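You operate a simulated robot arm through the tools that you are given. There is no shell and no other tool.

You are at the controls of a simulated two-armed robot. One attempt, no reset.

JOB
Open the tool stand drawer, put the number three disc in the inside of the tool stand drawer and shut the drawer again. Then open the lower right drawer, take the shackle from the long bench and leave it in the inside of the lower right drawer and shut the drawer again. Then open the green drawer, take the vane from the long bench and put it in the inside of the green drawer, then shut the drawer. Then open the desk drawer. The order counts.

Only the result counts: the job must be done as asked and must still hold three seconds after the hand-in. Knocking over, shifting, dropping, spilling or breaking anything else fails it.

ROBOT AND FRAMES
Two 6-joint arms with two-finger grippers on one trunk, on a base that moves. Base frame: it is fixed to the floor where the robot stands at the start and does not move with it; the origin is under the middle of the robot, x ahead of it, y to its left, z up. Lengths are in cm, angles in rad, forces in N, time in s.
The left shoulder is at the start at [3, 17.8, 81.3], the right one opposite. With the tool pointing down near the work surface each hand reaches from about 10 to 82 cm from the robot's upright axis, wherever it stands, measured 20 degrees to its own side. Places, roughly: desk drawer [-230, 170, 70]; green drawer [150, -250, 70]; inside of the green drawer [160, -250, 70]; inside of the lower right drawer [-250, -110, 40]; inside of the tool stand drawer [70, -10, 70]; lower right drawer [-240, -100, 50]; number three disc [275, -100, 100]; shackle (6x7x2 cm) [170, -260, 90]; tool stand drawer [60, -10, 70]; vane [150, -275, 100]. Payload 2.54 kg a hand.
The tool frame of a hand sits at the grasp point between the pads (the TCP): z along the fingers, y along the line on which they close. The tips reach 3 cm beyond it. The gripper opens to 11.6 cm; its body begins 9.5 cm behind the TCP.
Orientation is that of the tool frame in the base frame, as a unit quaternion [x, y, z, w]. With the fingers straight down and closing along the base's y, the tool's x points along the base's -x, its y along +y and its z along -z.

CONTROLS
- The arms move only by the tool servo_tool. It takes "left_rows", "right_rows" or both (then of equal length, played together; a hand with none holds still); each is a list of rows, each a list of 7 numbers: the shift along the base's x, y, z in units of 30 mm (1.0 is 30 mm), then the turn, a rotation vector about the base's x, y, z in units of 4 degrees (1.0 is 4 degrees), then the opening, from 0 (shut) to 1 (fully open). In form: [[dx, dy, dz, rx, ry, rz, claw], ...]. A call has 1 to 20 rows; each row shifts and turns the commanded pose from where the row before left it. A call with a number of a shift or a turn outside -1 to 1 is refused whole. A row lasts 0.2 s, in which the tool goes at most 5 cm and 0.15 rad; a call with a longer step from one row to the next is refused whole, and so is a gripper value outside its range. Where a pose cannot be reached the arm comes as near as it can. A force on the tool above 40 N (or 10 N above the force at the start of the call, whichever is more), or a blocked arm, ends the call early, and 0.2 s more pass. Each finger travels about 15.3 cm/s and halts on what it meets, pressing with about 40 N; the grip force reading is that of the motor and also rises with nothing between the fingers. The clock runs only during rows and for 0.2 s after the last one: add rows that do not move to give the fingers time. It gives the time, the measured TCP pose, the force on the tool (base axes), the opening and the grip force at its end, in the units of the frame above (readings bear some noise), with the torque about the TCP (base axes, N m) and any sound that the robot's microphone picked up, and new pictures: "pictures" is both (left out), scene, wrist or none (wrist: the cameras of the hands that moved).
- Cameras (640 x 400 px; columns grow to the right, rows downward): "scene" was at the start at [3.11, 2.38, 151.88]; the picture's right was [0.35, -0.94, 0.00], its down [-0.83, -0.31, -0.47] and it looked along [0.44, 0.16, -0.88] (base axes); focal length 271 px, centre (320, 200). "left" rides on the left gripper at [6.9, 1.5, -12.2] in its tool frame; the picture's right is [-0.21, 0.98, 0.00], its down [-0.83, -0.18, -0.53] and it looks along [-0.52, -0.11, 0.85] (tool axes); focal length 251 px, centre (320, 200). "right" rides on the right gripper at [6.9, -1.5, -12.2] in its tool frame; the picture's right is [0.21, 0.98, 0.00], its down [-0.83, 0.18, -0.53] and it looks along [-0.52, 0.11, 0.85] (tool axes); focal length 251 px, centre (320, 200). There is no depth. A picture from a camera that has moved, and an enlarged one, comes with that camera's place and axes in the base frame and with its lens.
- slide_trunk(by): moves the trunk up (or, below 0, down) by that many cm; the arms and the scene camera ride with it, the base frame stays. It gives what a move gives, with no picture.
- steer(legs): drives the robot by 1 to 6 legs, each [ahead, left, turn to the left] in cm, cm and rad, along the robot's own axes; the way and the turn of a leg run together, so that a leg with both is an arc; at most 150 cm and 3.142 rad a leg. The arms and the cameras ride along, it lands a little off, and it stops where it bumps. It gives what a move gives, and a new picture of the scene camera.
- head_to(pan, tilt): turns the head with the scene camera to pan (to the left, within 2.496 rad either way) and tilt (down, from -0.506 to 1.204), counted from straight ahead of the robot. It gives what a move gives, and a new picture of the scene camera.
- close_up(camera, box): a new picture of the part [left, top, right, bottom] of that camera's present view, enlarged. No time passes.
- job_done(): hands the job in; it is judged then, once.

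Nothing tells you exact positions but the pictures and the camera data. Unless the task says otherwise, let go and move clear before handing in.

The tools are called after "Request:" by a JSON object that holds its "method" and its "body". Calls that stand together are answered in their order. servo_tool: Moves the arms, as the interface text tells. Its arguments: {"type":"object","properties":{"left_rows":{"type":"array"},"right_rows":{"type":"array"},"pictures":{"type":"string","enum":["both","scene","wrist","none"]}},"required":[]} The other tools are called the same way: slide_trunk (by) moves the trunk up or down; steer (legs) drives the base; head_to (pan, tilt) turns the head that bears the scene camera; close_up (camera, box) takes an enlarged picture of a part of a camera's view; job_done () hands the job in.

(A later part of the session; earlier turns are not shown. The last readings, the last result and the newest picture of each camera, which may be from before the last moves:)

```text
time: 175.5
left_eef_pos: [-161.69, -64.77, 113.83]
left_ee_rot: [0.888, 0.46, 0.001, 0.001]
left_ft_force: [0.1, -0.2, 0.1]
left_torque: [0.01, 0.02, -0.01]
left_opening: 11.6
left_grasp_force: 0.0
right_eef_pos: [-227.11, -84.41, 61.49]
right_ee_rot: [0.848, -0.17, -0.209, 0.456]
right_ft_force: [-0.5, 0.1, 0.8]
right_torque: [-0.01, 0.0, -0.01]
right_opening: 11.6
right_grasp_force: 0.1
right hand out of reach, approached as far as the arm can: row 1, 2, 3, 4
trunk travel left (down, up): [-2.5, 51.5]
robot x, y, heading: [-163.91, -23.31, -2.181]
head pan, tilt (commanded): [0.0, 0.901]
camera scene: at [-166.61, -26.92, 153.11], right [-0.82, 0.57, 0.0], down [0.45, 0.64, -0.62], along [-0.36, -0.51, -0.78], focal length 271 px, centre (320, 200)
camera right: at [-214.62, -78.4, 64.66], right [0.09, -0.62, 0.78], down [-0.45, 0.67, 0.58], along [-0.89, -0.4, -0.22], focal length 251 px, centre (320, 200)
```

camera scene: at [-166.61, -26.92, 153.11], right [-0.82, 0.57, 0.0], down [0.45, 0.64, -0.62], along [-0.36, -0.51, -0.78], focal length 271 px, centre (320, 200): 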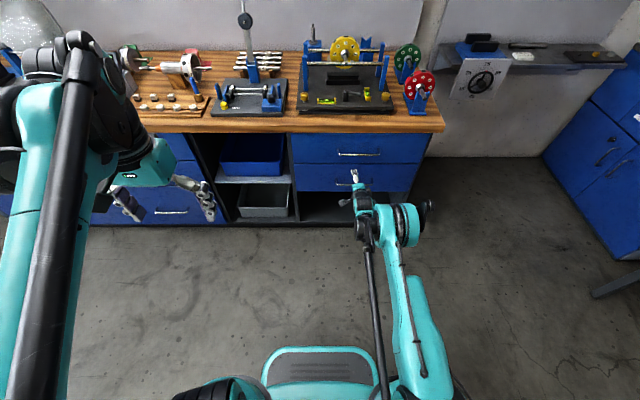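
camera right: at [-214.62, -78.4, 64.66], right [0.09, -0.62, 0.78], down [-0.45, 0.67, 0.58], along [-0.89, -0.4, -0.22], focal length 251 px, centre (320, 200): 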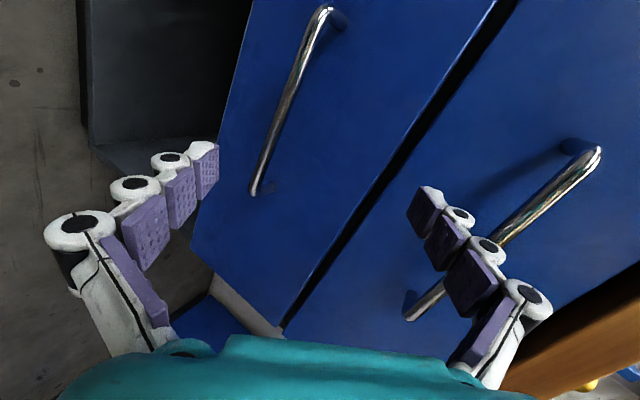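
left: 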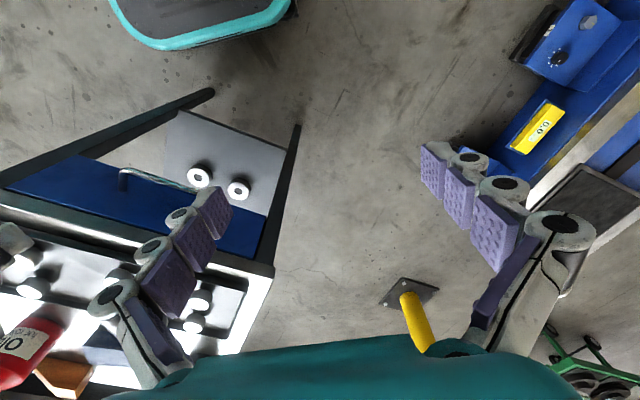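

The stall is explained by the upper arm's lower limit: low targets need the hand pitched down more and closer in. I'll draw the hand back, pitch it to about 42° down, lower the trunk and move the base closer.

Request:
{"method": "servo_tool", "body": {"right_rows": [[0.575, 0.82, 0.1, 0.307, -0.215, 0, 1], [0.575, 0.82, 0.1, 0.307, -0.215, 0, 1], [0.575, 0.82, 0.1, 0.307, -0.215, 0, 1], [0.575, 0.82, 0.1, 0.307, -0.215, 0, 1], [0.575, 0.82, 0.1, 0.307, -0.215, 0, 1], [0.575, 0.82, 0.1, 0.307, -0.215, 0, 1], [0.575, 0.82, 0.1, 0.307, -0.215, 0, 1], [0.575, 0.82, 0.1, 0.307, -0.215, 0, 1], [0, 0, 0, 0, 0, 0, 1]], "pictures": "none"}}

Request:
{"method": "slide_trunk", "body": {"by": -2.4}}

Request:
{"method": "steer", "body": {"legs": [[18, 0, 0]]}}

Request:
{"method": "close_up", "body": {"camera": "right", "box": [0, 0, 640, 400]}}

```text
time: 177.5
left_eef_pos: [-161.56, -64.81, 113.93]
left_ee_rot: [0.887, 0.461, 0.0, 0.001]
left_ft_force: [-0.1, 0.2, -0.1]
left_torque: [0.01, -0.04, -0.01]
left_opening: 11.6
left_grasp_force: 0.0
right_eef_pos: [-217.27, -70.53, 67.39]
right_ee_rot: [0.896, -0.178, -0.171, 0.369]
right_ft_force: [0.3, -0.4, 0.6]
right_torque: [-0.01, 0.01, -0.02]
right_opening: 11.6
right_grasp_force: 0.1
right hand out of reach, approached as far as the arm can: row 5, 6, 7, 8
trunk travel left (down, up): [-2.5, 51.5]
robot x, y, heading: [-164.57, -23.59, -2.184]
head pan, tilt (commanded): [0.0, 0.901]
```

```text
time: 178.2
left_eef_pos: [-161.49, -64.75, 111.44]
left_ee_rot: [0.887, 0.461, -0.001, 0.002]
left_ft_force: [-0.2, 0.9, -0.4]
left_torque: [0.01, -0.03, 0.01]
left_opening: 11.6
left_grasp_force: 0.1
right_eef_pos: [-217.16, -70.5, 64.99]
right_ee_rot: [0.896, -0.179, -0.172, 0.369]
right_ft_force: [0.0, 0.2, -0.6]
right_torque: [-0.02, 0.01, -0.03]
right_opening: 11.6
right_grasp_force: 0.0
trunk travel left (down, up): [-0.1, 53.9]
robot x, y, heading: [-163.98, -23.21, -2.185]
head pan, tilt (commanded): [0.0, 0.901]
```

```text
time: 179.7
left_eef_pos: [-172.27, -79.46, 111.45]
left_ee_rot: [0.889, 0.458, 0.001, 0.001]
left_ft_force: [-1.0, 0.5, -0.1]
left_torque: [0.06, -0.03, -0.01]
left_opening: 11.62
left_grasp_force: 0.1
right_eef_pos: [-227.84, -84.72, 64.99]
right_ee_rot: [0.896, -0.181, -0.172, 0.368]
right_ft_force: [-0.2, -0.2, -0.2]
right_torque: [0.04, -0.04, -0.01]
right_opening: 11.59
right_grasp_force: 0.0
trunk travel left (down, up): [-0.1, 53.9]
robot x, y, heading: [-174.17, -38.05, -2.187]
head pan, tilt (commanded): [0.0, 0.901]
camera scene: at [-177.06, -41.64, 150.71], right [-0.81, 0.58, 0.0], down [0.45, 0.64, -0.62], along [-0.36, -0.51, -0.78], focal length 271 px, centre (320, 200)
```

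scene: 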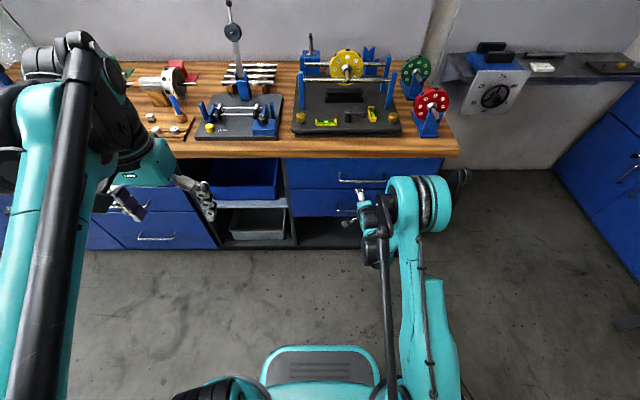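

```text
1.00 times, centred on (320, 200) of right (not enlarged: the box is as wide or as high as the picture)
camera zoom: at [-216.05, -79.77, 70.68], right [-0.01, -0.75, 0.67], down [-0.52, 0.57, 0.63], along [-0.85, -0.34, -0.39], focal length 251 px, centre (320, 200)
```

zoom: 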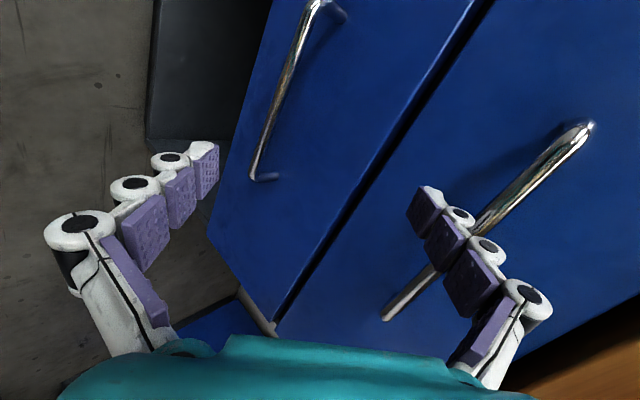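

I'll first drop straight down so the bar lines up with the finger axis, with a moderate opening to clear the drawer face.

Request:
{"method": "servo_tool", "body": {"right_rows": [[0, 0, -0.64, 0, 0, 0, 0.8], [0, 0, -0.64, 0, 0, 0, 0.6], [0, 0, -0.64, 0, 0, 0, 0.5], [0, 0, 0, 0, 0, 0, 0.5]], "pictures": "wrist"}}

```text
time: 180.7
left_eef_pos: [-172.1, -79.49, 111.51]
left_ee_rot: [0.889, 0.459, 0.0, 0.001]
left_ft_force: [0.2, -0.9, 0.4]
left_torque: [-0.03, -0.06, -0.03]
left_opening: 11.61
left_grasp_force: 0.0
right_eef_pos: [-229.0, -86.75, 60.18]
right_ee_rot: [0.896, -0.181, -0.172, 0.368]
right_ft_force: [-0.2, -1.1, 0.2]
right_torque: [-0.03, -0.02, -0.02]
right_opening: 5.79
right_grasp_force: 0.1
right hand out of reach, approached as far as the arm can: row 1, 2, 3
trunk travel left (down, up): [-0.1, 53.9]
robot x, y, heading: [-174.2, -38.27, -2.19]
head pan, tilt (commanded): [0.0, 0.901]
camera right: at [-217.29, -81.67, 65.92], right [-0.01, -0.75, 0.67], down [-0.52, 0.57, 0.63], along [-0.85, -0.34, -0.39], focal length 251 px, centre (320, 200)
```

right: 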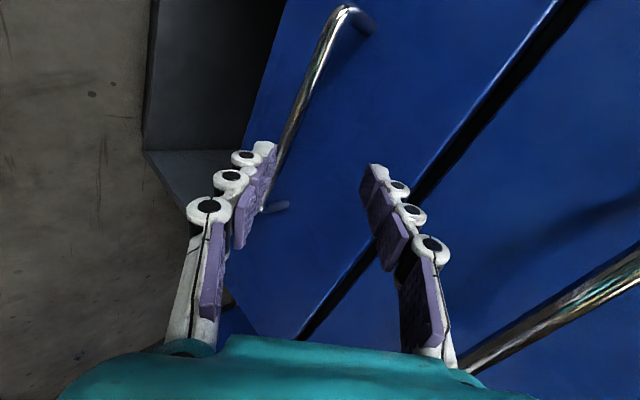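

Request:
{"method": "steer", "body": {"legs": [[-4, 0, 0]]}}

Request:
{"method": "close_up", "body": {"camera": "right", "box": [0, 0, 640, 400]}}

```text
time: 181.6
left_eef_pos: [-169.73, -76.05, 111.53]
left_ee_rot: [0.889, 0.458, 0.0, 0.002]
left_ft_force: [0.3, -0.3, 0.1]
left_torque: [-0.04, 0.03, 0.03]
left_opening: 11.6
left_grasp_force: 0.0
right_eef_pos: [-226.64, -83.35, 60.23]
right_ee_rot: [0.896, -0.181, -0.172, 0.367]
right_ft_force: [0.1, 0.3, -0.3]
right_torque: [0.01, 0.01, 0.03]
right_opening: 5.8
right_grasp_force: 0.1
trunk travel left (down, up): [-0.1, 53.9]
robot x, y, heading: [-171.82, -34.74, -2.187]
head pan, tilt (commanded): [0.0, 0.901]
camera scene: at [-174.53, -38.1, 150.72], right [-0.81, 0.58, 0.0], down [0.45, 0.64, -0.62], along [-0.36, -0.51, -0.78], focal length 271 px, centre (320, 200)
```

scene: 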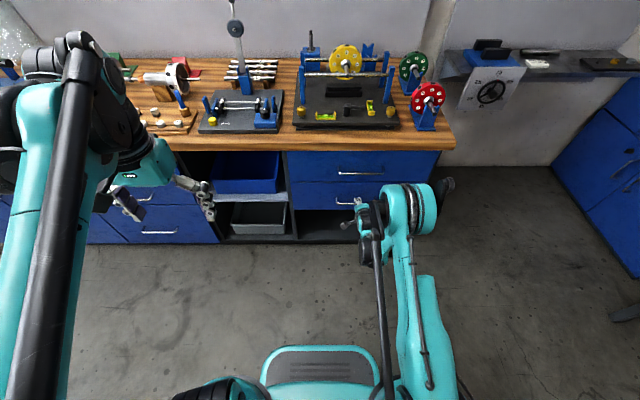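

```text
1.00 times, centred on (320, 200) of right (not enlarged: the box is as wide or as high as the picture)
camera zoom: at [-214.91, -78.31, 66.01], right [-0.01, -0.74, 0.67], down [-0.52, 0.57, 0.63], along [-0.85, -0.34, -0.39], focal length 251 px, centre (320, 200)
```

zoom: 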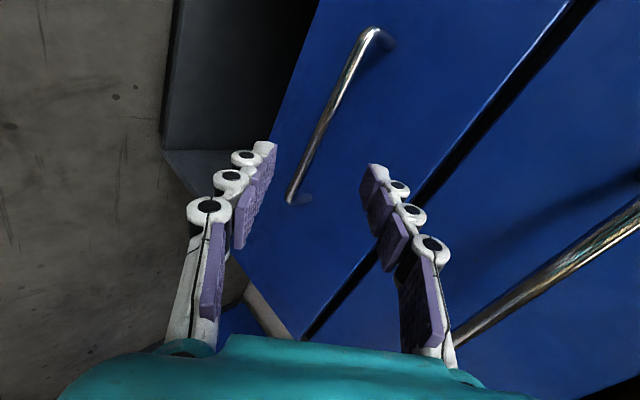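

Request:
{"method": "close_up", "body": {"camera": "scene", "box": [280, 140, 460, 250]}}

```text
3.56 times, centred on (370, 195) of scene
camera zoom: at [-174.53, -38.1, 150.72], right [-0.81, 0.58, 0.0], down [0.45, 0.64, -0.62], along [-0.36, -0.51, -0.78], focal length 963 px, centre (142, 218)
```

zoom: 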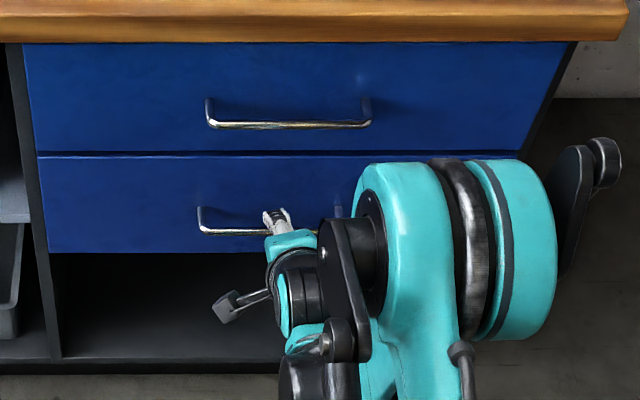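

The bar lies right on the finger axis, about 11.7 cm ahead. Advancing along the axis.

Request:
{"method": "servo_tool", "body": {"right_rows": [[-0.286, -0.386, -0.434, 0, 0, 0, 0.42], [-0.286, -0.386, -0.434, 0, 0, 0, 0.42], [-0.286, -0.386, -0.434, 0, 0, 0, 0.42], [-0.286, -0.386, -0.434, 0, 0, 0, 0.42], [0, 0, 0, 0, 0, 0, 0.42]], "pictures": "wrist"}}

```text
time: 182.8
left_eef_pos: [-169.94, -76.14, 111.48]
left_ee_rot: [0.889, 0.459, 0.001, 0.001]
left_ft_force: [-0.2, -0.2, -0.1]
left_torque: [0.02, 0.0, 0.04]
left_opening: 11.59
left_grasp_force: 0.1
right_eef_pos: [-230.5, -88.12, 55.01]
right_ee_rot: [0.896, -0.181, -0.172, 0.367]
right_ft_force: [0.1, 0.3, 1.2]
right_torque: [0.0, 0.0, -0.01]
right_opening: 4.87
right_grasp_force: 0.0
trunk travel left (down, up): [-0.1, 53.9]
robot x, y, heading: [-172.03, -34.7, -2.19]
head pan, tilt (commanded): [0.0, 0.901]
camera right: at [-218.57, -82.99, 60.82], right [-0.01, -0.75, 0.67], down [-0.52, 0.57, 0.63], along [-0.85, -0.34, -0.39], focal length 251 px, centre (320, 200)
```

right: 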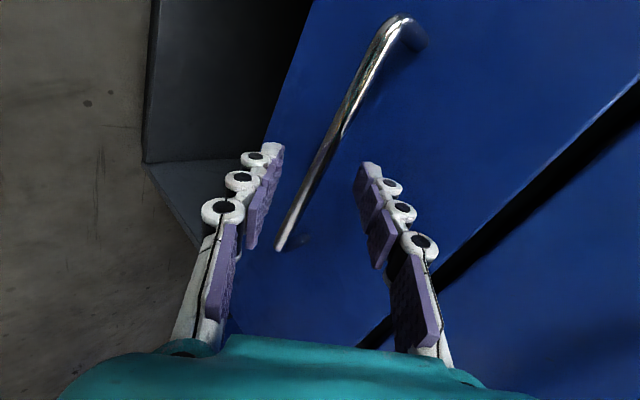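

Request:
{"method": "servo_tool", "body": {"right_rows": [[-0.13, -0.176, -0.198, 0, 0, 0, 0.42], [-0.13, -0.176, -0.198, 0, 0, 0, 0.42], [0, 0, 0, 0, 0, 0, 0.2], [0, 0, 0, 0, 0, 0, 0], [0, 0, 0, 0, 0, 0, 0], [0, 0, 0, 0, 0, 0, 0]], "pictures": "wrist"}}

```text
time: 184.2
left_eef_pos: [-169.89, -76.15, 111.52]
left_ee_rot: [0.888, 0.46, 0.0, 0.001]
left_ft_force: [-0.7, 0.8, -1.0]
left_torque: [-0.02, 0.04, -0.03]
left_opening: 11.61
left_grasp_force: 0.1
right_eef_pos: [-231.08, -89.2, 54.06]
right_ee_rot: [0.895, -0.182, -0.173, 0.369]
right_ft_force: [-0.8, -3.5, 7.9]
right_torque: [-0.74, -0.74, -0.54]
right_opening: 1.57
right_grasp_force: 41.8
trunk travel left (down, up): [-0.1, 53.9]
robot x, y, heading: [-172.01, -34.71, -2.188]
head pan, tilt (commanded): [0.0, 0.901]
camera right: at [-219.31, -84.03, 59.74], right [-0.01, -0.74, 0.67], down [-0.52, 0.57, 0.63], along [-0.85, -0.34, -0.39], focal length 251 px, centre (320, 200)
```

right: 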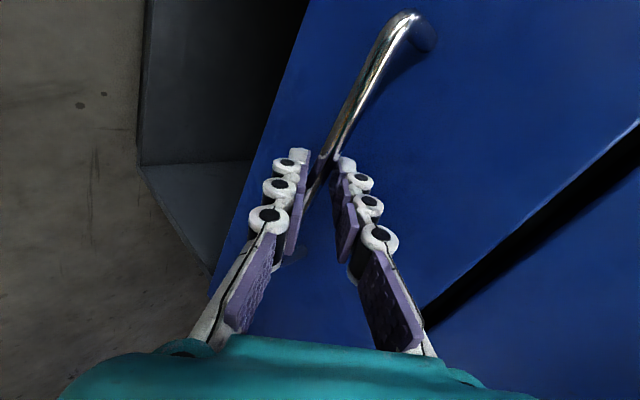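

The bar is gripped. I'll pull the drawer open by driving back 25 cm.

Request:
{"method": "steer", "body": {"legs": [[-12, 0, 0]]}}

```text
time: 185.4
left_eef_pos: [-162.93, -66.33, 111.57]
left_ee_rot: [0.889, 0.458, -0.001, 0.001]
left_ft_force: [-0.5, -0.7, -0.3]
left_torque: [-0.03, -0.01, 0.0]
left_opening: 11.57
left_grasp_force: 0.0
right_eef_pos: [-224.23, -79.39, 53.99]
right_ee_rot: [0.896, -0.182, -0.173, 0.368]
right_ft_force: [7.6, -4.4, 6.0]
right_torque: [-0.75, -0.87, -0.31]
right_opening: 1.56
right_grasp_force: 41.9
trunk travel left (down, up): [-0.1, 53.9]
robot x, y, heading: [-165.11, -24.47, -2.184]
head pan, tilt (commanded): [0.0, 0.901]
camera scene: at [-167.63, -28.51, 150.72], right [-0.81, 0.58, 0.0], down [0.45, 0.64, -0.62], along [-0.36, -0.51, -0.78], focal length 271 px, centre (320, 200)
```

scene: 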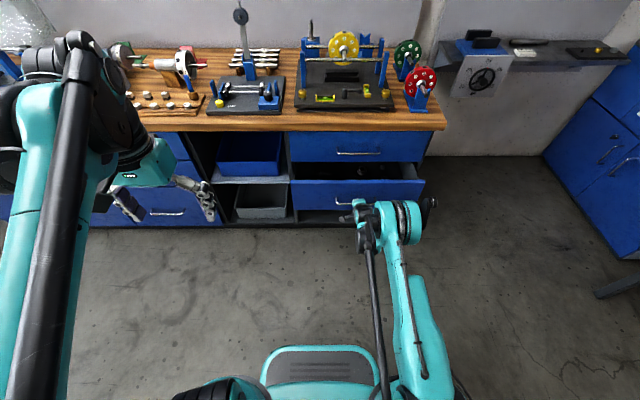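

Request:
{"method": "steer", "body": {"legs": [[-14, 0, 0]]}}

Request:
{"method": "close_up", "body": {"camera": "scene", "box": [260, 100, 460, 240]}}

```text
time: 186.7
left_eef_pos: [-154.8, -54.86, 111.52]
left_ee_rot: [0.889, 0.458, 0.0, 0.001]
left_ft_force: [0.4, 0.6, 0.4]
left_torque: [-0.02, 0.02, 0.02]
left_opening: 11.6
left_grasp_force: 0.1
right_eef_pos: [-216.05, -67.84, 54.04]
right_ee_rot: [0.896, -0.182, -0.174, 0.367]
right_ft_force: [-1.9, 2.1, 6.7]
right_torque: [-0.55, -0.63, -0.67]
right_opening: 1.57
right_grasp_force: 41.3
trunk travel left (down, up): [-0.1, 53.9]
robot x, y, heading: [-156.58, -13.31, -2.191]
head pan, tilt (commanded): [0.0, 0.901]
camera scene: at [-159.46, -16.93, 150.72], right [-0.81, 0.58, 0.0], down [0.46, 0.64, -0.62], along [-0.36, -0.51, -0.78], focal length 271 px, centre (320, 200)
```

scene: 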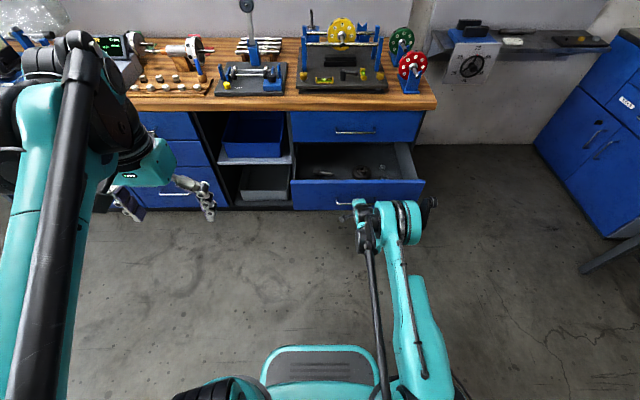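

```text
2.86 times, centred on (360, 170) of scene
camera zoom: at [-159.46, -16.93, 150.72], right [-0.81, 0.58, 0.0], down [0.46, 0.64, -0.62], along [-0.36, -0.51, -0.78], focal length 774 px, centre (206, 286)
```

zoom: 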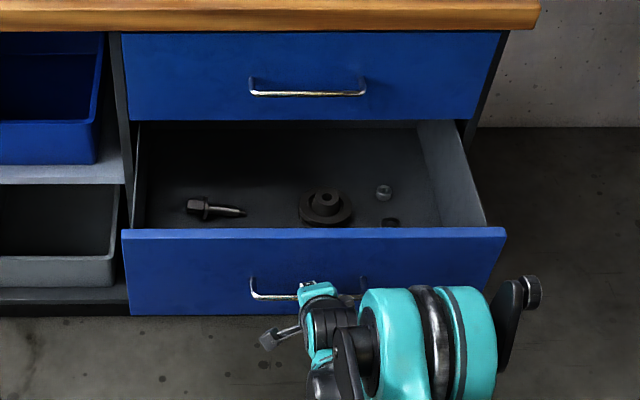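

The drawer is open about 26 cm; there are other parts inside. I'll let go and withdraw along the finger axis.

Request:
{"method": "servo_tool", "body": {"right_rows": [[0, 0, 0, 0, 0, 0, 0.25], [0, 0, 0, 0, 0, 0, 0.42], [0, 0, 0, 0, 0, 0, 0.42], [0.294, 0.398, 0.447, 0, 0, 0, 0.42], [0.294, 0.398, 0.447, 0, 0, 0, 0.42], [0.294, 0.398, 0.447, 0, 0, 0, 0.42], [0.294, 0.398, 0.447, 0, 0, 0, 0.5], [0, 0, 0, 0, 0, 0, 0.5]], "pictures": "wrist"}}

```text
time: 188.5
left_eef_pos: [-154.84, -54.8, 111.47]
left_ee_rot: [0.889, 0.457, 0.0, 0.001]
left_ft_force: [0.0, -0.2, -0.1]
left_torque: [-0.04, -0.01, 0.01]
left_opening: 11.62
left_grasp_force: 0.1
right_eef_pos: [-212.47, -62.92, 59.38]
right_ee_rot: [0.895, -0.182, -0.173, 0.367]
right_ft_force: [-0.3, -0.1, 0.3]
right_torque: [0.01, -0.02, -0.01]
right_opening: 5.79
right_grasp_force: 0.0
trunk travel left (down, up): [-0.1, 53.9]
robot x, y, heading: [-156.82, -13.66, -2.189]
head pan, tilt (commanded): [0.0, 0.901]
camera right: at [-200.73, -57.8, 65.16], right [-0.01, -0.75, 0.67], down [-0.52, 0.57, 0.63], along [-0.85, -0.34, -0.39], focal length 251 px, centre (320, 200)
```

right: 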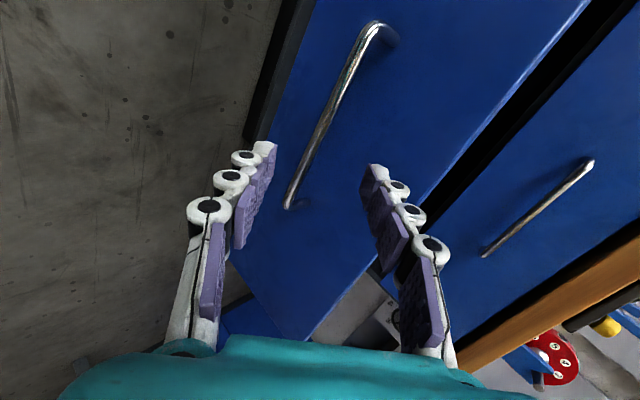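

Now I'll fold the right hand back to pointing down and raise it, then head for the long bench.

Request:
{"method": "servo_tool", "body": {"right_rows": [[0.3, 0.42, 0.4, 0.643, 0.022, 0.907, 0.5], [0.3, 0.42, 0.7, 0.643, 0.022, 0.907, 0.5], [0.3, 0.42, 0.8, 0.643, 0.022, 0.907, 0.5], [0.3, 0.42, 0.8, 0.643, 0.022, 0.907, 0.5], [0.212, 0.3, 0.8, 0.643, 0.022, 0.907, 0.5], [0.212, 0.3, 0.8, 0.643, 0.022, 0.907, 0.5], [0.212, 0.3, 0.8, 0.643, 0.022, 0.907, 0.5], [0.212, 0.3, 0.8, 0.643, 0.022, 0.907, 0.5], [0.212, 0.3, 0.8, 0.643, 0.022, 0.907, 0.5], [0.212, 0.3, 0.8, 0.643, 0.022, 0.907, 0.5], [0.212, 0.3, 0.8, 0.643, 0.022, 0.907, 0.5], [0.212, 0.3, 0.8, 0.643, 0.022, 0.907, 0.5], [0.212, 0.3, 0.8, 0.643, 0.022, 0.907, 0.5], [0.212, 0.3, 0.8, 0.643, 0.022, 0.907, 0.5], [0.2, 0.28, 0.8, 0.643, 0.022, 0.907, 0.5], [0.1, 0.1, 0.8, 0.643, 0.022, 0.907, 0.5], [0.1, 0.1, 0.8, 0.643, 0.022, 0.907, 0.5], [0, 0, 0.8, 0.643, 0.022, 0.907, 0.5], [0, 0, 0.8, 0.643, 0.022, 0.907, 0.5], [0, 0, 0.5, 0.643, 0.022, 0.907, 1]], "pictures": "scene"}}

```text
time: 192.7
left_eef_pos: [-154.86, -54.88, 111.43]
left_ee_rot: [0.889, 0.457, 0.001, 0.0]
left_ft_force: [0.1, 1.0, 0.0]
left_torque: [0.01, 0.01, 0.03]
left_opening: 11.62
left_grasp_force: 0.0
right_eef_pos: [-201.16, -47.56, 105.01]
right_ee_rot: [0.889, 0.458, 0.0, 0.001]
right_ft_force: [-0.2, -0.5, 0.5]
right_torque: [0.03, 0.02, 0.03]
right_opening: 11.62
right_grasp_force: 0.1
trunk travel left (down, up): [-0.1, 53.9]
robot x, y, heading: [-157.12, -13.68, -2.188]
head pan, tilt (commanded): [0.0, 0.901]
camera scene: at [-159.49, -17.04, 150.71], right [-0.81, 0.58, 0.0], down [0.46, 0.64, -0.62], along [-0.36, -0.51, -0.78], focal length 271 px, centre (320, 200)
```

scene: 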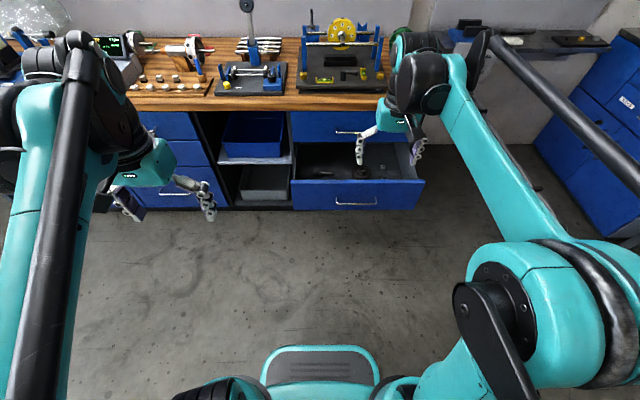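

Hand is stowed. Driving to the long bench.

Request:
{"method": "steer", "body": {"legs": [[-12, 0, 0], [0, 0, 1.575], [145, 0, 0], [135, 0, 0]]}}

```text
time: 211.1
left_eef_pos: [126.9, -152.25, 111.49]
left_ee_rot: [0.271, 0.962, 0.001, 0.0]
left_ft_force: [-0.2, 0.0, 0.3]
left_torque: [-0.01, 0.0, 0.0]
left_opening: 11.61
left_grasp_force: 0.0
right_eef_pos: [122.8, -199.06, 104.98]
right_ee_rot: [0.271, 0.962, 0.001, 0.0]
right_ft_force: [0.7, 0.2, 0.5]
right_torque: [0.0, 0.0, -0.01]
right_opening: 11.59
right_grasp_force: 0.0
trunk travel left (down, up): [-0.1, 53.9]
robot x, y, heading: [85.83, -157.47, -0.546]
head pan, tilt (commanded): [0.0, 0.901]
camera scene: at [89.6, -159.48, 150.71], right [-0.52, -0.85, 0.0], down [-0.67, 0.41, -0.62], along [0.53, -0.32, -0.78], focal length 271 px, centre (320, 200)
```

scene: 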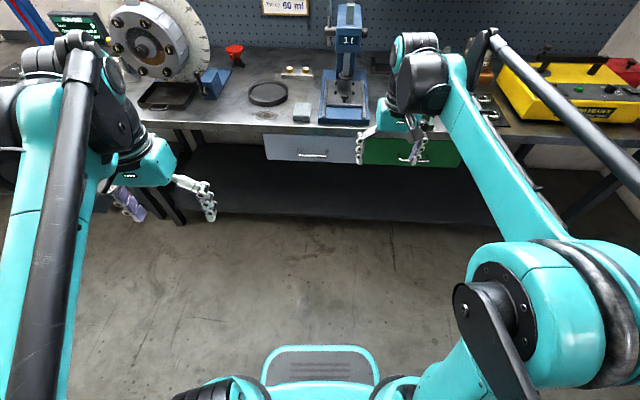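

Request:
{"method": "close_up", "body": {"camera": "scene", "box": [220, 50, 420, 170]}}

Request:
{"method": "close_up", "body": {"camera": "scene", "box": [400, 30, 640, 190]}}

Request:
{"method": "close_up", "body": {"camera": "right", "box": [0, 0, 640, 400]}}

```text
3.20 times, centred on (320, 110) of scene
camera zoom: at [89.6, -159.48, 150.71], right [-0.52, -0.85, 0.0], down [-0.67, 0.41, -0.62], along [0.53, -0.32, -0.78], focal length 867 px, centre (320, 488)
```

zoom: 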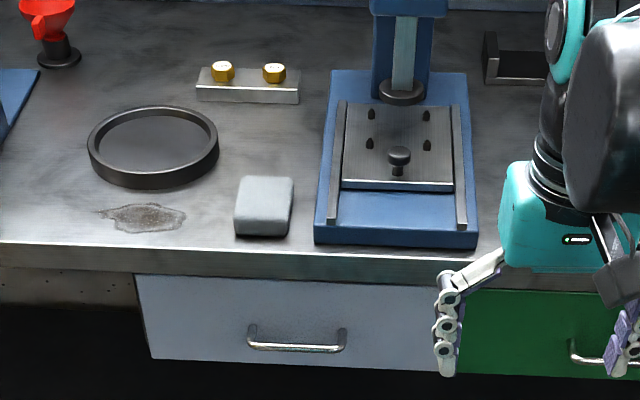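

```text
2.50 times, centred on (520, 110) of scene
camera zoom: at [89.6, -159.48, 150.71], right [-0.52, -0.85, 0.0], down [-0.67, 0.41, -0.62], along [0.53, -0.32, -0.78], focal length 677 px, centre (-180, 425)
```

zoom: 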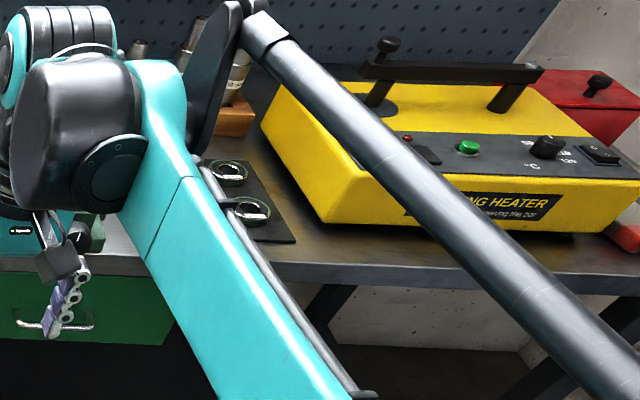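

```text
1.00 times, centred on (320, 200) of right (not enlarged: the box is as wide or as high as the picture)
camera zoom: at [116.21, -196.8, 117.06], right [0.33, 0.94, 0.0], down [0.8, -0.28, 0.53], along [0.51, -0.17, -0.85], focal length 251 px, centre (320, 200)
```

zoom: 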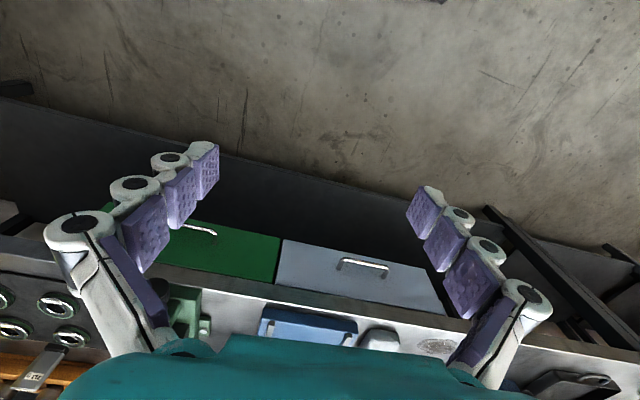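

I need to see past the right arm to find the shackle and vane. I'll tuck the hand to the side and square up with the bench.

Request:
{"method": "servo_tool", "body": {"right_rows": [[-1, -0.215, 0.2, 0, 0, 0, 1], [-1, -0.215, 0.2, 0, 0, 0, 1], [-1, -0.215, 0.2, 0, 0, 0, 1], [-1, -0.215, 0.2, 0, 0, 0, 1], [-1, -0.215, 0.2, 0, 0, 0, 1], [-1, -0.215, 0.2, 0, 0, 0, 1], [-1, -0.215, 0.2, 0, 0, 0, 1], [-1, -0.215, 0.2, 0, 0, 0, 1]], "pictures": "none"}}

Request:
{"method": "steer", "body": {"legs": [[0, 0, -0.065], [20, -20, 0]]}}

Request:
{"method": "head_to", "body": {"pan": -0.25, "tilt": 0.75}}

```text
time: 212.9
left_eef_pos: [126.8, -152.23, 111.53]
left_ee_rot: [0.27, 0.963, 0.001, 0.001]
left_ft_force: [0.1, -0.6, -0.5]
left_torque: [-0.02, -0.04, -0.01]
left_opening: 11.61
left_grasp_force: 0.1
right_eef_pos: [98.87, -204.13, 109.95]
right_ee_rot: [0.271, 0.963, 0.001, 0.001]
right_ft_force: [-0.7, 0.4, 0.2]
right_torque: [0.02, -0.03, 0.0]
right_opening: 11.59
right_grasp_force: 0.0
trunk travel left (down, up): [-0.1, 53.9]
robot x, y, heading: [85.47, -156.98, -0.548]
head pan, tilt (commanded): [0.0, 0.901]
```

```text
time: 215.3
left_eef_pos: [131.79, -183.35, 111.44]
left_ee_rot: [0.306, 0.952, 0.001, 0.0]
left_ft_force: [-0.6, 0.3, -0.4]
left_torque: [0.06, 0.02, -0.02]
left_opening: 11.62
left_grasp_force: 0.2
right_eef_pos: [100.1, -233.16, 109.65]
right_ee_rot: [0.306, 0.952, 0.001, 0.0]
right_ft_force: [-0.4, -0.6, -0.6]
right_torque: [0.04, -0.02, 0.04]
right_opening: 11.57
right_grasp_force: 0.0
trunk travel left (down, up): [-0.1, 53.9]
robot x, y, heading: [90.23, -185.2, -0.621]
head pan, tilt (commanded): [0.0, 0.901]
camera scene: at [94.12, -187.91, 150.71], right [-0.58, -0.81, 0.0], down [-0.64, 0.46, -0.62], along [0.5, -0.36, -0.78], focal length 271 px, centre (320, 200)
```

scene: 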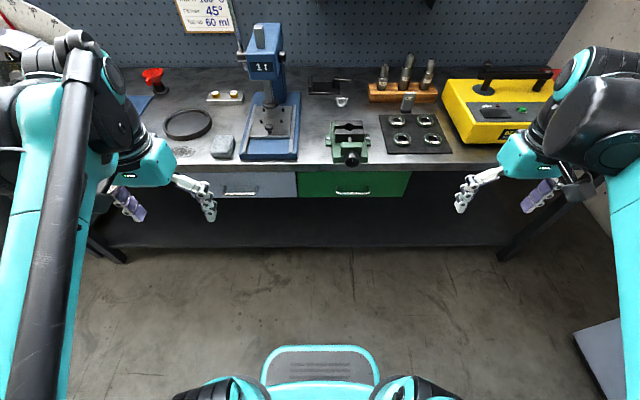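

```text
time: 216.1
left_eef_pos: [131.79, -183.27, 111.58]
left_ee_rot: [0.306, 0.952, 0.0, 0.0]
left_ft_force: [0.5, -0.7, 0.0]
left_torque: [-0.03, -0.01, 0.0]
left_opening: 11.6
left_grasp_force: 0.1
right_eef_pos: [100.12, -233.12, 109.66]
right_ee_rot: [0.306, 0.952, 0.001, 0.0]
right_ft_force: [-0.7, 0.1, 0.6]
right_torque: [-0.01, 0.02, -0.03]
right_opening: 11.64
right_grasp_force: 0.1
trunk travel left (down, up): [-0.1, 53.9]
robot x, y, heading: [90.65, -185.62, -0.624]
head pan, tilt (commanded): [-0.25, 0.75]
camera scene: at [93.31, -189.74, 151.9], right [-0.76, -0.64, 0.0], down [-0.44, 0.52, -0.73], along [0.47, -0.56, -0.68], focal length 271 px, centre (320, 200)
```

scene: 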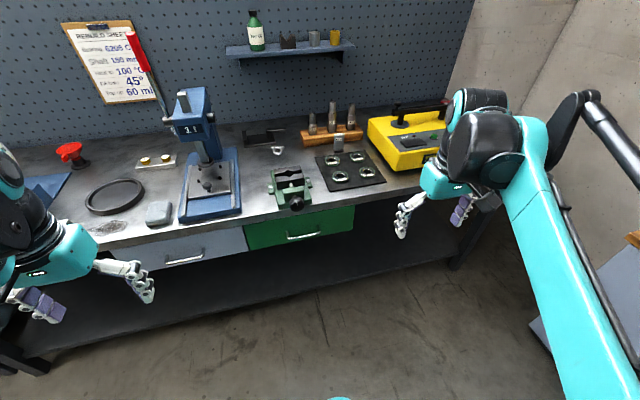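

Request:
{"method": "close_up", "body": {"camera": "scene", "box": [230, 90, 390, 220]}}

Request:
{"method": "close_up", "body": {"camera": "scene", "box": [255, 130, 305, 170]}}

Request:
{"method": "close_up", "body": {"camera": "scene", "box": [295, 95, 375, 160]}}

```text
3.08 times, centred on (310, 155) of scene
camera zoom: at [93.31, -189.74, 151.9], right [-0.76, -0.64, 0.0], down [-0.44, 0.52, -0.73], along [0.47, -0.56, -0.68], focal length 833 px, centre (351, 338)
```

zoom: 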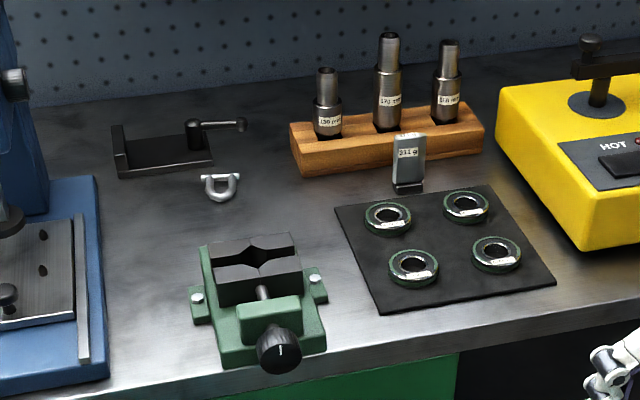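

```text
10.00 times, centred on (280, 150) of scene
camera zoom: at [93.31, -189.74, 151.9], right [-0.76, -0.64, 0.0], down [-0.44, 0.52, -0.73], along [0.47, -0.56, -0.68], focal length 2708 px, centre (720, 700)
```

zoom: 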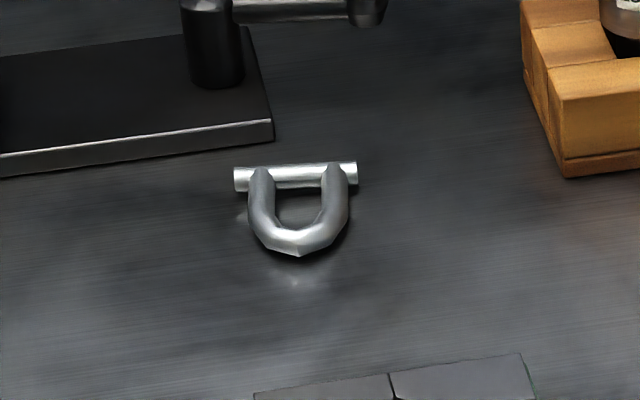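

```text
6.15 times, centred on (335, 128) of scene
camera zoom: at [93.31, -189.74, 151.9], right [-0.76, -0.64, 0.0], down [-0.44, 0.52, -0.73], along [0.47, -0.56, -0.68], focal length 1666 px, centre (228, 646)
```

zoom: 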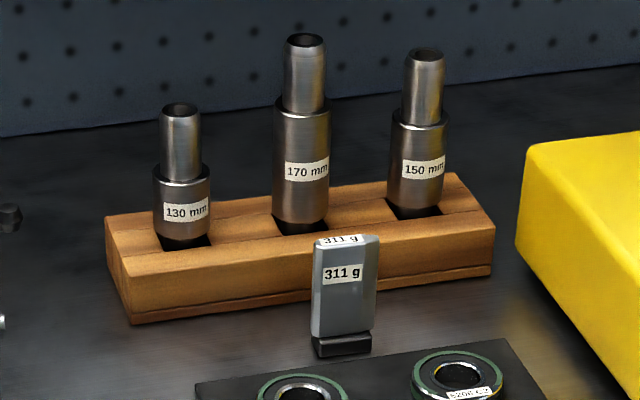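

Now I see the shackle (silver U, at about (173.7, -256.4)) and the vane (grey blade marked 311 g, at about (153.6, -274.3)). I'll restore the trunk height and roll up to the bench.

Request:
{"method": "slide_trunk", "body": {"by": 2.4}}

Request:
{"method": "steer", "body": {"legs": [[0, 8, 0], [33, 0, 0]]}}

Request:
{"method": "head_to", "body": {"pan": -0.2, "tilt": 0.95}}

```text
time: 216.8
left_eef_pos: [131.84, -183.22, 113.92]
left_ee_rot: [0.306, 0.952, 0.0, 0.0]
left_ft_force: [-0.3, 1.0, 0.7]
left_torque: [0.01, -0.03, 0.01]
left_opening: 11.59
left_grasp_force: 0.1
right_eef_pos: [100.26, -233.09, 112.13]
right_ee_rot: [0.306, 0.952, 0.001, 0.0]
right_ft_force: [0.5, 0.3, 0.5]
right_torque: [0.03, 0.0, 0.01]
right_opening: 11.61
right_grasp_force: 0.0
trunk travel left (down, up): [-2.5, 51.5]
robot x, y, heading: [90.53, -185.66, -0.62]
head pan, tilt (commanded): [-0.25, 0.75]
```

```text
time: 219.6
left_eef_pos: [163.44, -196.87, 113.87]
left_ee_rot: [0.31, 0.951, 0.001, 0.0]
left_ft_force: [0.5, -0.1, 0.2]
left_torque: [0.01, 0.04, 0.01]
left_opening: 11.6
left_grasp_force: 0.0
right_eef_pos: [131.21, -246.42, 112.19]
right_ee_rot: [0.311, 0.95, 0.0, 0.0]
right_ft_force: [0.1, 0.9, -0.4]
right_torque: [0.02, 0.01, -0.06]
right_opening: 11.61
right_grasp_force: 0.0
trunk travel left (down, up): [-2.5, 51.5]
robot x, y, heading: [122.1, -198.61, -0.634]
head pan, tilt (commanded): [-0.25, 0.75]
camera scene: at [124.86, -202.99, 154.3], right [-0.77, -0.64, 0.0], down [-0.43, 0.53, -0.73], along [0.47, -0.56, -0.68], focal length 271 px, centre (320, 200)
```

scene: 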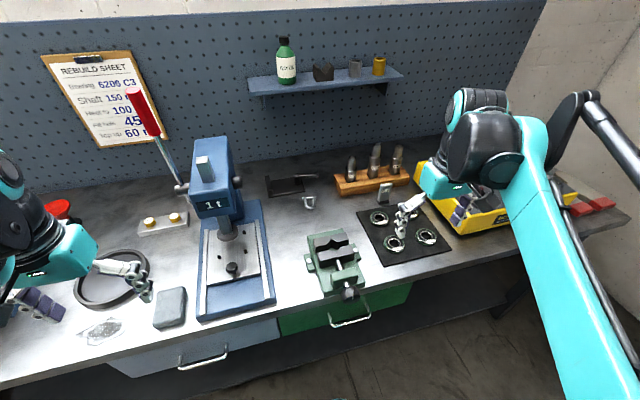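

```text
time: 220.3
left_eef_pos: [163.29, -196.82, 113.86]
left_ee_rot: [0.31, 0.951, 0.001, 0.001]
left_ft_force: [0.1, 0.0, 0.1]
left_torque: [0.01, -0.01, 0.01]
left_opening: 11.61
left_grasp_force: 0.1
right_eef_pos: [131.2, -246.42, 112.08]
right_ee_rot: [0.311, 0.951, 0.001, 0.0]
right_ft_force: [-0.2, 0.5, -0.7]
right_torque: [0.01, -0.01, 0.0]
right_opening: 11.64
right_grasp_force: 0.0
trunk travel left (down, up): [-2.5, 51.5]
robot x, y, heading: [121.76, -198.28, -0.631]
head pan, tilt (commanded): [-0.201, 0.949]
camera scene: at [124.4, -201.92, 152.76], right [-0.74, -0.67, 0.0], down [-0.55, 0.6, -0.58], along [0.39, -0.43, -0.81], focal length 271 px, centre (320, 200)
```

scene: 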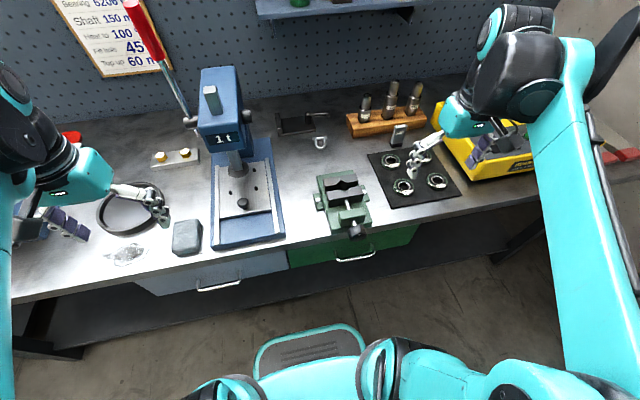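

Request:
{"method": "close_up", "body": {"camera": "scene", "box": [270, 100, 440, 200]}}

Request:
{"method": "close_up", "body": {"camera": "right", "box": [0, 0, 640, 400]}}

```text
3.76 times, centred on (355, 150) of scene
camera zoom: at [124.4, -201.92, 152.76], right [-0.74, -0.67, 0.0], down [-0.55, 0.6, -0.58], along [0.39, -0.43, -0.81], focal length 1020 px, centre (188, 388)
```

zoom: 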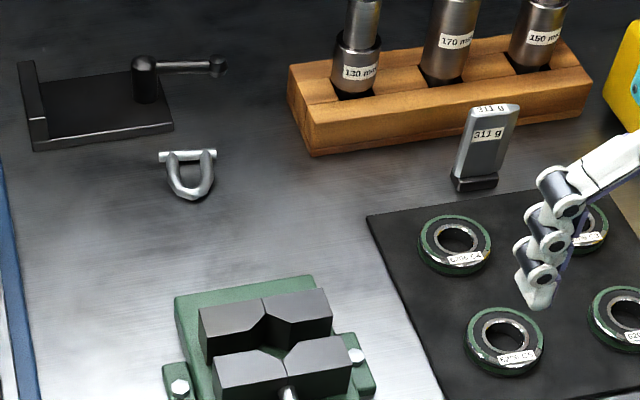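

```text
1.00 times, centred on (320, 200) of right (not enlarged: the box is as wide or as high as the picture)
camera zoom: at [124.76, -243.57, 124.16], right [0.4, 0.91, 0.0], down [0.77, -0.34, 0.53], along [0.49, -0.21, -0.85], focal length 251 px, centre (320, 200)
```

zoom: 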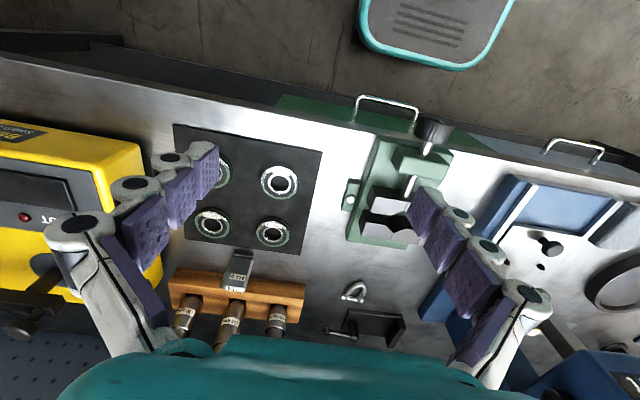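

The shackle is at about (174.2, -256.7, 84.6) and the bench top at about z 84. I'll nudge closer and bring the right hand above the shackle.

Request:
{"method": "steer", "body": {"legs": [[3, 0, 0]]}}

Request:
{"method": "servo_tool", "body": {"right_rows": [[0.97, -0.2, 0, 0, 0, -0.14, 0.9], [0.97, -0.2, 0, 0, 0, -0.14, 0.8], [0.97, -0.2, 0, 0, 0, -0.14, 0.7], [0.97, -0.2, 0, 0, 0, -0.14, 0.65], [0.97, -0.2, 0, 0, 0, -0.14, 0.65], [0.97, -0.2, 0, 0, 0, -0.14, 0.65], [0.97, -0.2, 0, 0, 0, -0.14, 0.65], [0.97, -0.2, 0, 0, 0, -0.14, 0.65], [0.97, -0.2, 0, 0, 0, -0.14, 0.65], [0.97, -0.2, 0, 0, 0, -0.14, 0.65], [0.97, -0.2, 0, 0, 0, -0.14, 0.65], [0.97, -0.2, 0, 0, 0, -0.14, 0.65], [0.97, -0.2, 0, 0, 0, -0.14, 0.65], [0.97, -0.2, 0, 0, 0, -0.14, 0.65], [0, 0, 0, 0, 0, 0, 0.65]]}}

```text
time: 221.2
left_eef_pos: [165.93, -198.7, 113.82]
left_ee_rot: [0.311, 0.95, 0.001, 0.001]
left_ft_force: [0.9, -1.0, -0.9]
left_torque: [0.03, 0.04, -0.01]
left_opening: 11.6
left_grasp_force: 0.2
right_eef_pos: [133.57, -248.17, 112.0]
right_ee_rot: [0.312, 0.95, 0.0, -0.001]
right_ft_force: [0.5, -1.3, -0.3]
right_torque: [0.03, 0.06, -0.01]
right_opening: 11.59
right_grasp_force: 0.0
trunk travel left (down, up): [-2.5, 51.5]
robot x, y, heading: [124.41, -200.06, -0.632]
head pan, tilt (commanded): [-0.201, 0.949]
camera scene: at [126.98, -203.81, 152.74], right [-0.74, -0.67, 0.0], down [-0.55, 0.6, -0.58], along [0.39, -0.43, -0.81], focal length 271 px, centre (320, 200)
```

scene: 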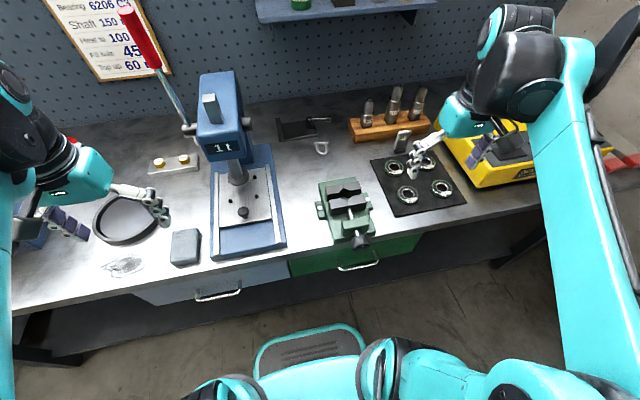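

```text
time: 224.4
left_eef_pos: [165.74, -198.62, 113.91]
left_ee_rot: [0.311, 0.95, 0.0, 0.001]
left_ft_force: [-1.4, 0.1, 0.4]
left_torque: [-0.01, -0.01, -0.01]
left_opening: 11.62
left_grasp_force: 0.1
right_eef_pos: [169.75, -254.39, 110.31]
right_ee_rot: [0.376, 0.927, 0.0, 0.001]
right_ft_force: [-0.5, -0.4, 0.9]
right_torque: [-0.02, -0.05, -0.03]
right_opening: 7.57
right_grasp_force: 0.0
right hand out of reach, approached as far as the arm can: row 13, 14
trunk travel left (down, up): [-2.5, 51.5]
robot x, y, heading: [124.27, -199.99, -0.635]
head pan, tilt (commanded): [-0.201, 0.949]
camera scene: at [126.69, -203.65, 152.75], right [-0.74, -0.67, 0.0], down [-0.55, 0.6, -0.58], along [0.39, -0.43, -0.81], focal length 271 px, centre (320, 200)
camera right: at [163.8, -250.8, 122.37], right [0.53, 0.85, 0.0], down [0.72, -0.44, 0.54], along [0.46, -0.28, -0.84], focal length 251 px, centre (320, 200)
```

scene: 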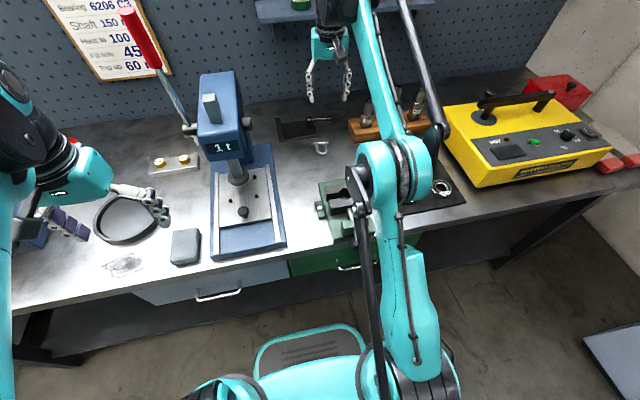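
right: 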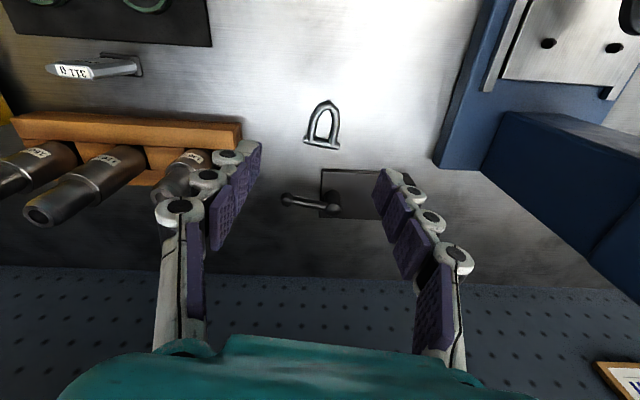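

Request:
{"method": "servo_tool", "body": {"right_rows": [[0, 0, -0.9, 0, 0, 0, 0.65], [0.2, -0.1, -0.9, 0, 0, 0, 0.65], [0.25, -0.12, -0.9, 0, 0, 0, 0.65], [0.25, -0.12, -0.9, 0, 0, 0, 0.65], [0.25, -0.12, -0.9, 0, 0, 0, 0.65], [0.2, -0.12, -0.6, 0, 0, 0, 0.65], [0, 0, 0, 0, 0, 0, 0.65]], "pictures": "wrist"}}

```text
time: 226.0
left_eef_pos: [165.8, -198.58, 113.92]
left_ee_rot: [0.311, 0.95, 0.002, 0.001]
left_ft_force: [1.3, 0.7, 0.4]
left_torque: [-0.03, 0.0, 0.04]
left_opening: 11.6
left_grasp_force: 0.1
right_eef_pos: [173.48, -256.06, 95.1]
right_ee_rot: [0.376, 0.927, 0.001, 0.0]
right_ft_force: [0.1, 0.2, 0.6]
right_torque: [-0.01, 0.02, 0.0]
right_opening: 7.55
right_grasp_force: 0.0
trunk travel left (down, up): [-2.5, 51.5]
robot x, y, heading: [124.11, -199.64, -0.629]
head pan, tilt (commanded): [-0.201, 0.949]
camera right: at [167.5, -252.47, 107.16], right [0.53, 0.85, 0.0], down [0.72, -0.44, 0.53], along [0.46, -0.28, -0.84], focal length 251 px, centre (320, 200)
```

right: 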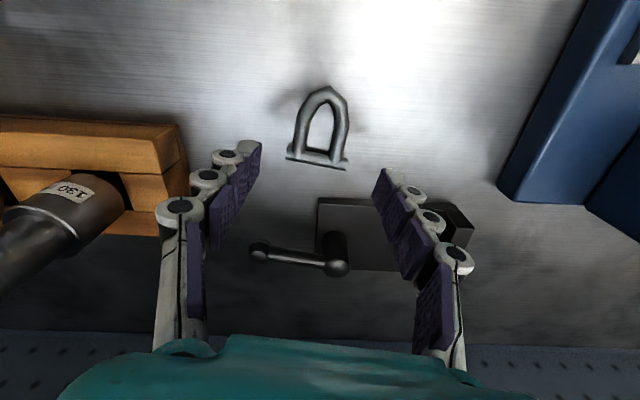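

The hand is aligned with the shackle. Lowering toward the bench, slowly at the end.

Request:
{"method": "servo_tool", "body": {"right_rows": [[-0.05, 0.02, -0.8, 0, 0, 0, 0.62], [-0.05, 0.02, -0.8, 0, 0, 0, 0.62], [0, 0, -0.3, 0, 0, 0, 0.62], [0, 0, 0, 0, 0, 0, 0.62]], "pictures": "wrist"}}

```text
time: 227.0
left_eef_pos: [165.76, -198.69, 113.9]
left_ee_rot: [0.311, 0.95, 0.001, 0.001]
left_ft_force: [-0.1, -0.2, -0.1]
left_torque: [0.02, 0.0, -0.02]
left_opening: 11.58
left_grasp_force: 0.0
right_eef_pos: [173.18, -256.12, 89.49]
right_ee_rot: [0.376, 0.927, 0.0, 0.0]
right_ft_force: [0.5, 0.0, 0.4]
right_torque: [0.01, -0.01, 0.0]
right_opening: 7.19
right_grasp_force: 0.0
trunk travel left (down, up): [-2.5, 51.5]
robot x, y, heading: [124.29, -200.16, -0.631]
head pan, tilt (commanded): [-0.201, 0.949]
camera right: at [167.17, -252.53, 101.5], right [0.53, 0.85, 0.0], down [0.72, -0.44, 0.53], along [0.46, -0.28, -0.84], focal length 251 px, centre (320, 200)
```

right: 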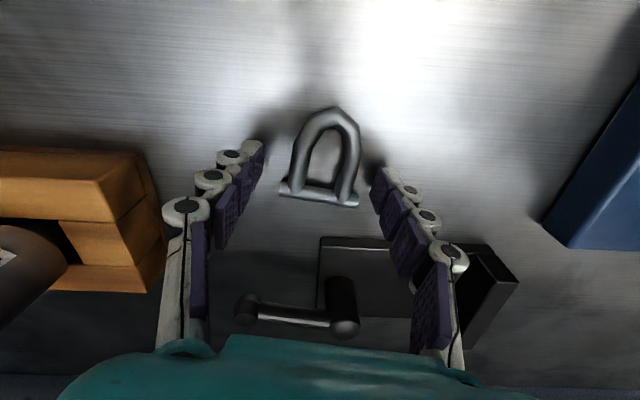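

Request:
{"method": "servo_tool", "body": {"right_rows": [[0.03, 0.06, -0.15, 0, 0, 0, 0.62], [0.03, 0.06, -0.15, 0, 0, 0, 0.62], [0, 0, -0.1, 0, 0, 0, 0.62], [0, 0, 0, 0, 0, 0, 0.62]], "pictures": "none"}}

Request:
{"method": "servo_tool", "body": {"right_rows": [[0, 0, -0.1, 0, 0, 0, 0.62], [0, 0, -0.08, 0, 0, 0, 0.62], [0, 0, 0, 0, 0, 0, 0.62]], "pictures": "wrist"}}

```text
time: 227.8
left_eef_pos: [165.55, -198.3, 114.03]
left_ee_rot: [0.309, 0.951, -0.001, 0.002]
left_ft_force: [0.5, -0.7, 0.2]
left_torque: [0.05, 0.02, 0.0]
left_opening: 11.6
left_grasp_force: 0.0
right_eef_pos: [172.98, -255.85, 88.89]
right_ee_rot: [0.377, 0.926, -0.002, 0.003]
right_ft_force: [3.8, -5.5, 46.4]
right_torque: [0.39, 0.29, -0.1]
right_opening: 5.29
right_grasp_force: 45.0
trunk travel left (down, up): [-2.5, 51.5]
robot x, y, heading: [123.93, -200.61, -0.633]
head pan, tilt (commanded): [-0.201, 0.949]
stopped in row 4 (right hand): the force on the tool passed its limit at 50 N (the readings are from after the stop); the commanded pose is now the measured one
```

```text
time: 228.6
left_eef_pos: [165.73, -198.5, 113.99]
left_ee_rot: [0.311, 0.951, 0.001, 0.001]
left_ft_force: [0.6, -1.5, -0.7]
left_torque: [0.1, 0.12, 0.01]
left_opening: 11.58
left_grasp_force: 0.1
right_eef_pos: [173.13, -255.76, 87.96]
right_ee_rot: [0.376, 0.927, 0.0, 0.001]
right_ft_force: [-5.6, 4.4, 46.9]
right_torque: [0.32, -0.14, -0.13]
right_opening: 7.92
right_grasp_force: 22.8
trunk travel left (down, up): [-2.5, 51.5]
robot x, y, heading: [124.62, -200.24, -0.635]
head pan, tilt (commanded): [-0.201, 0.949]
camera right: at [167.18, -252.13, 99.96], right [0.53, 0.85, 0.0], down [0.72, -0.44, 0.54], along [0.46, -0.28, -0.84], focal length 251 px, centre (320, 200)
```

right: 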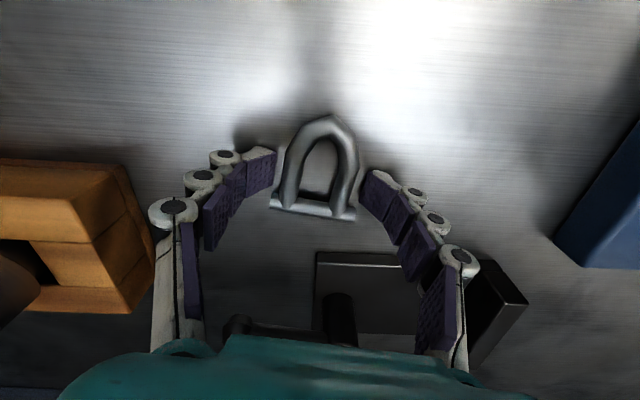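

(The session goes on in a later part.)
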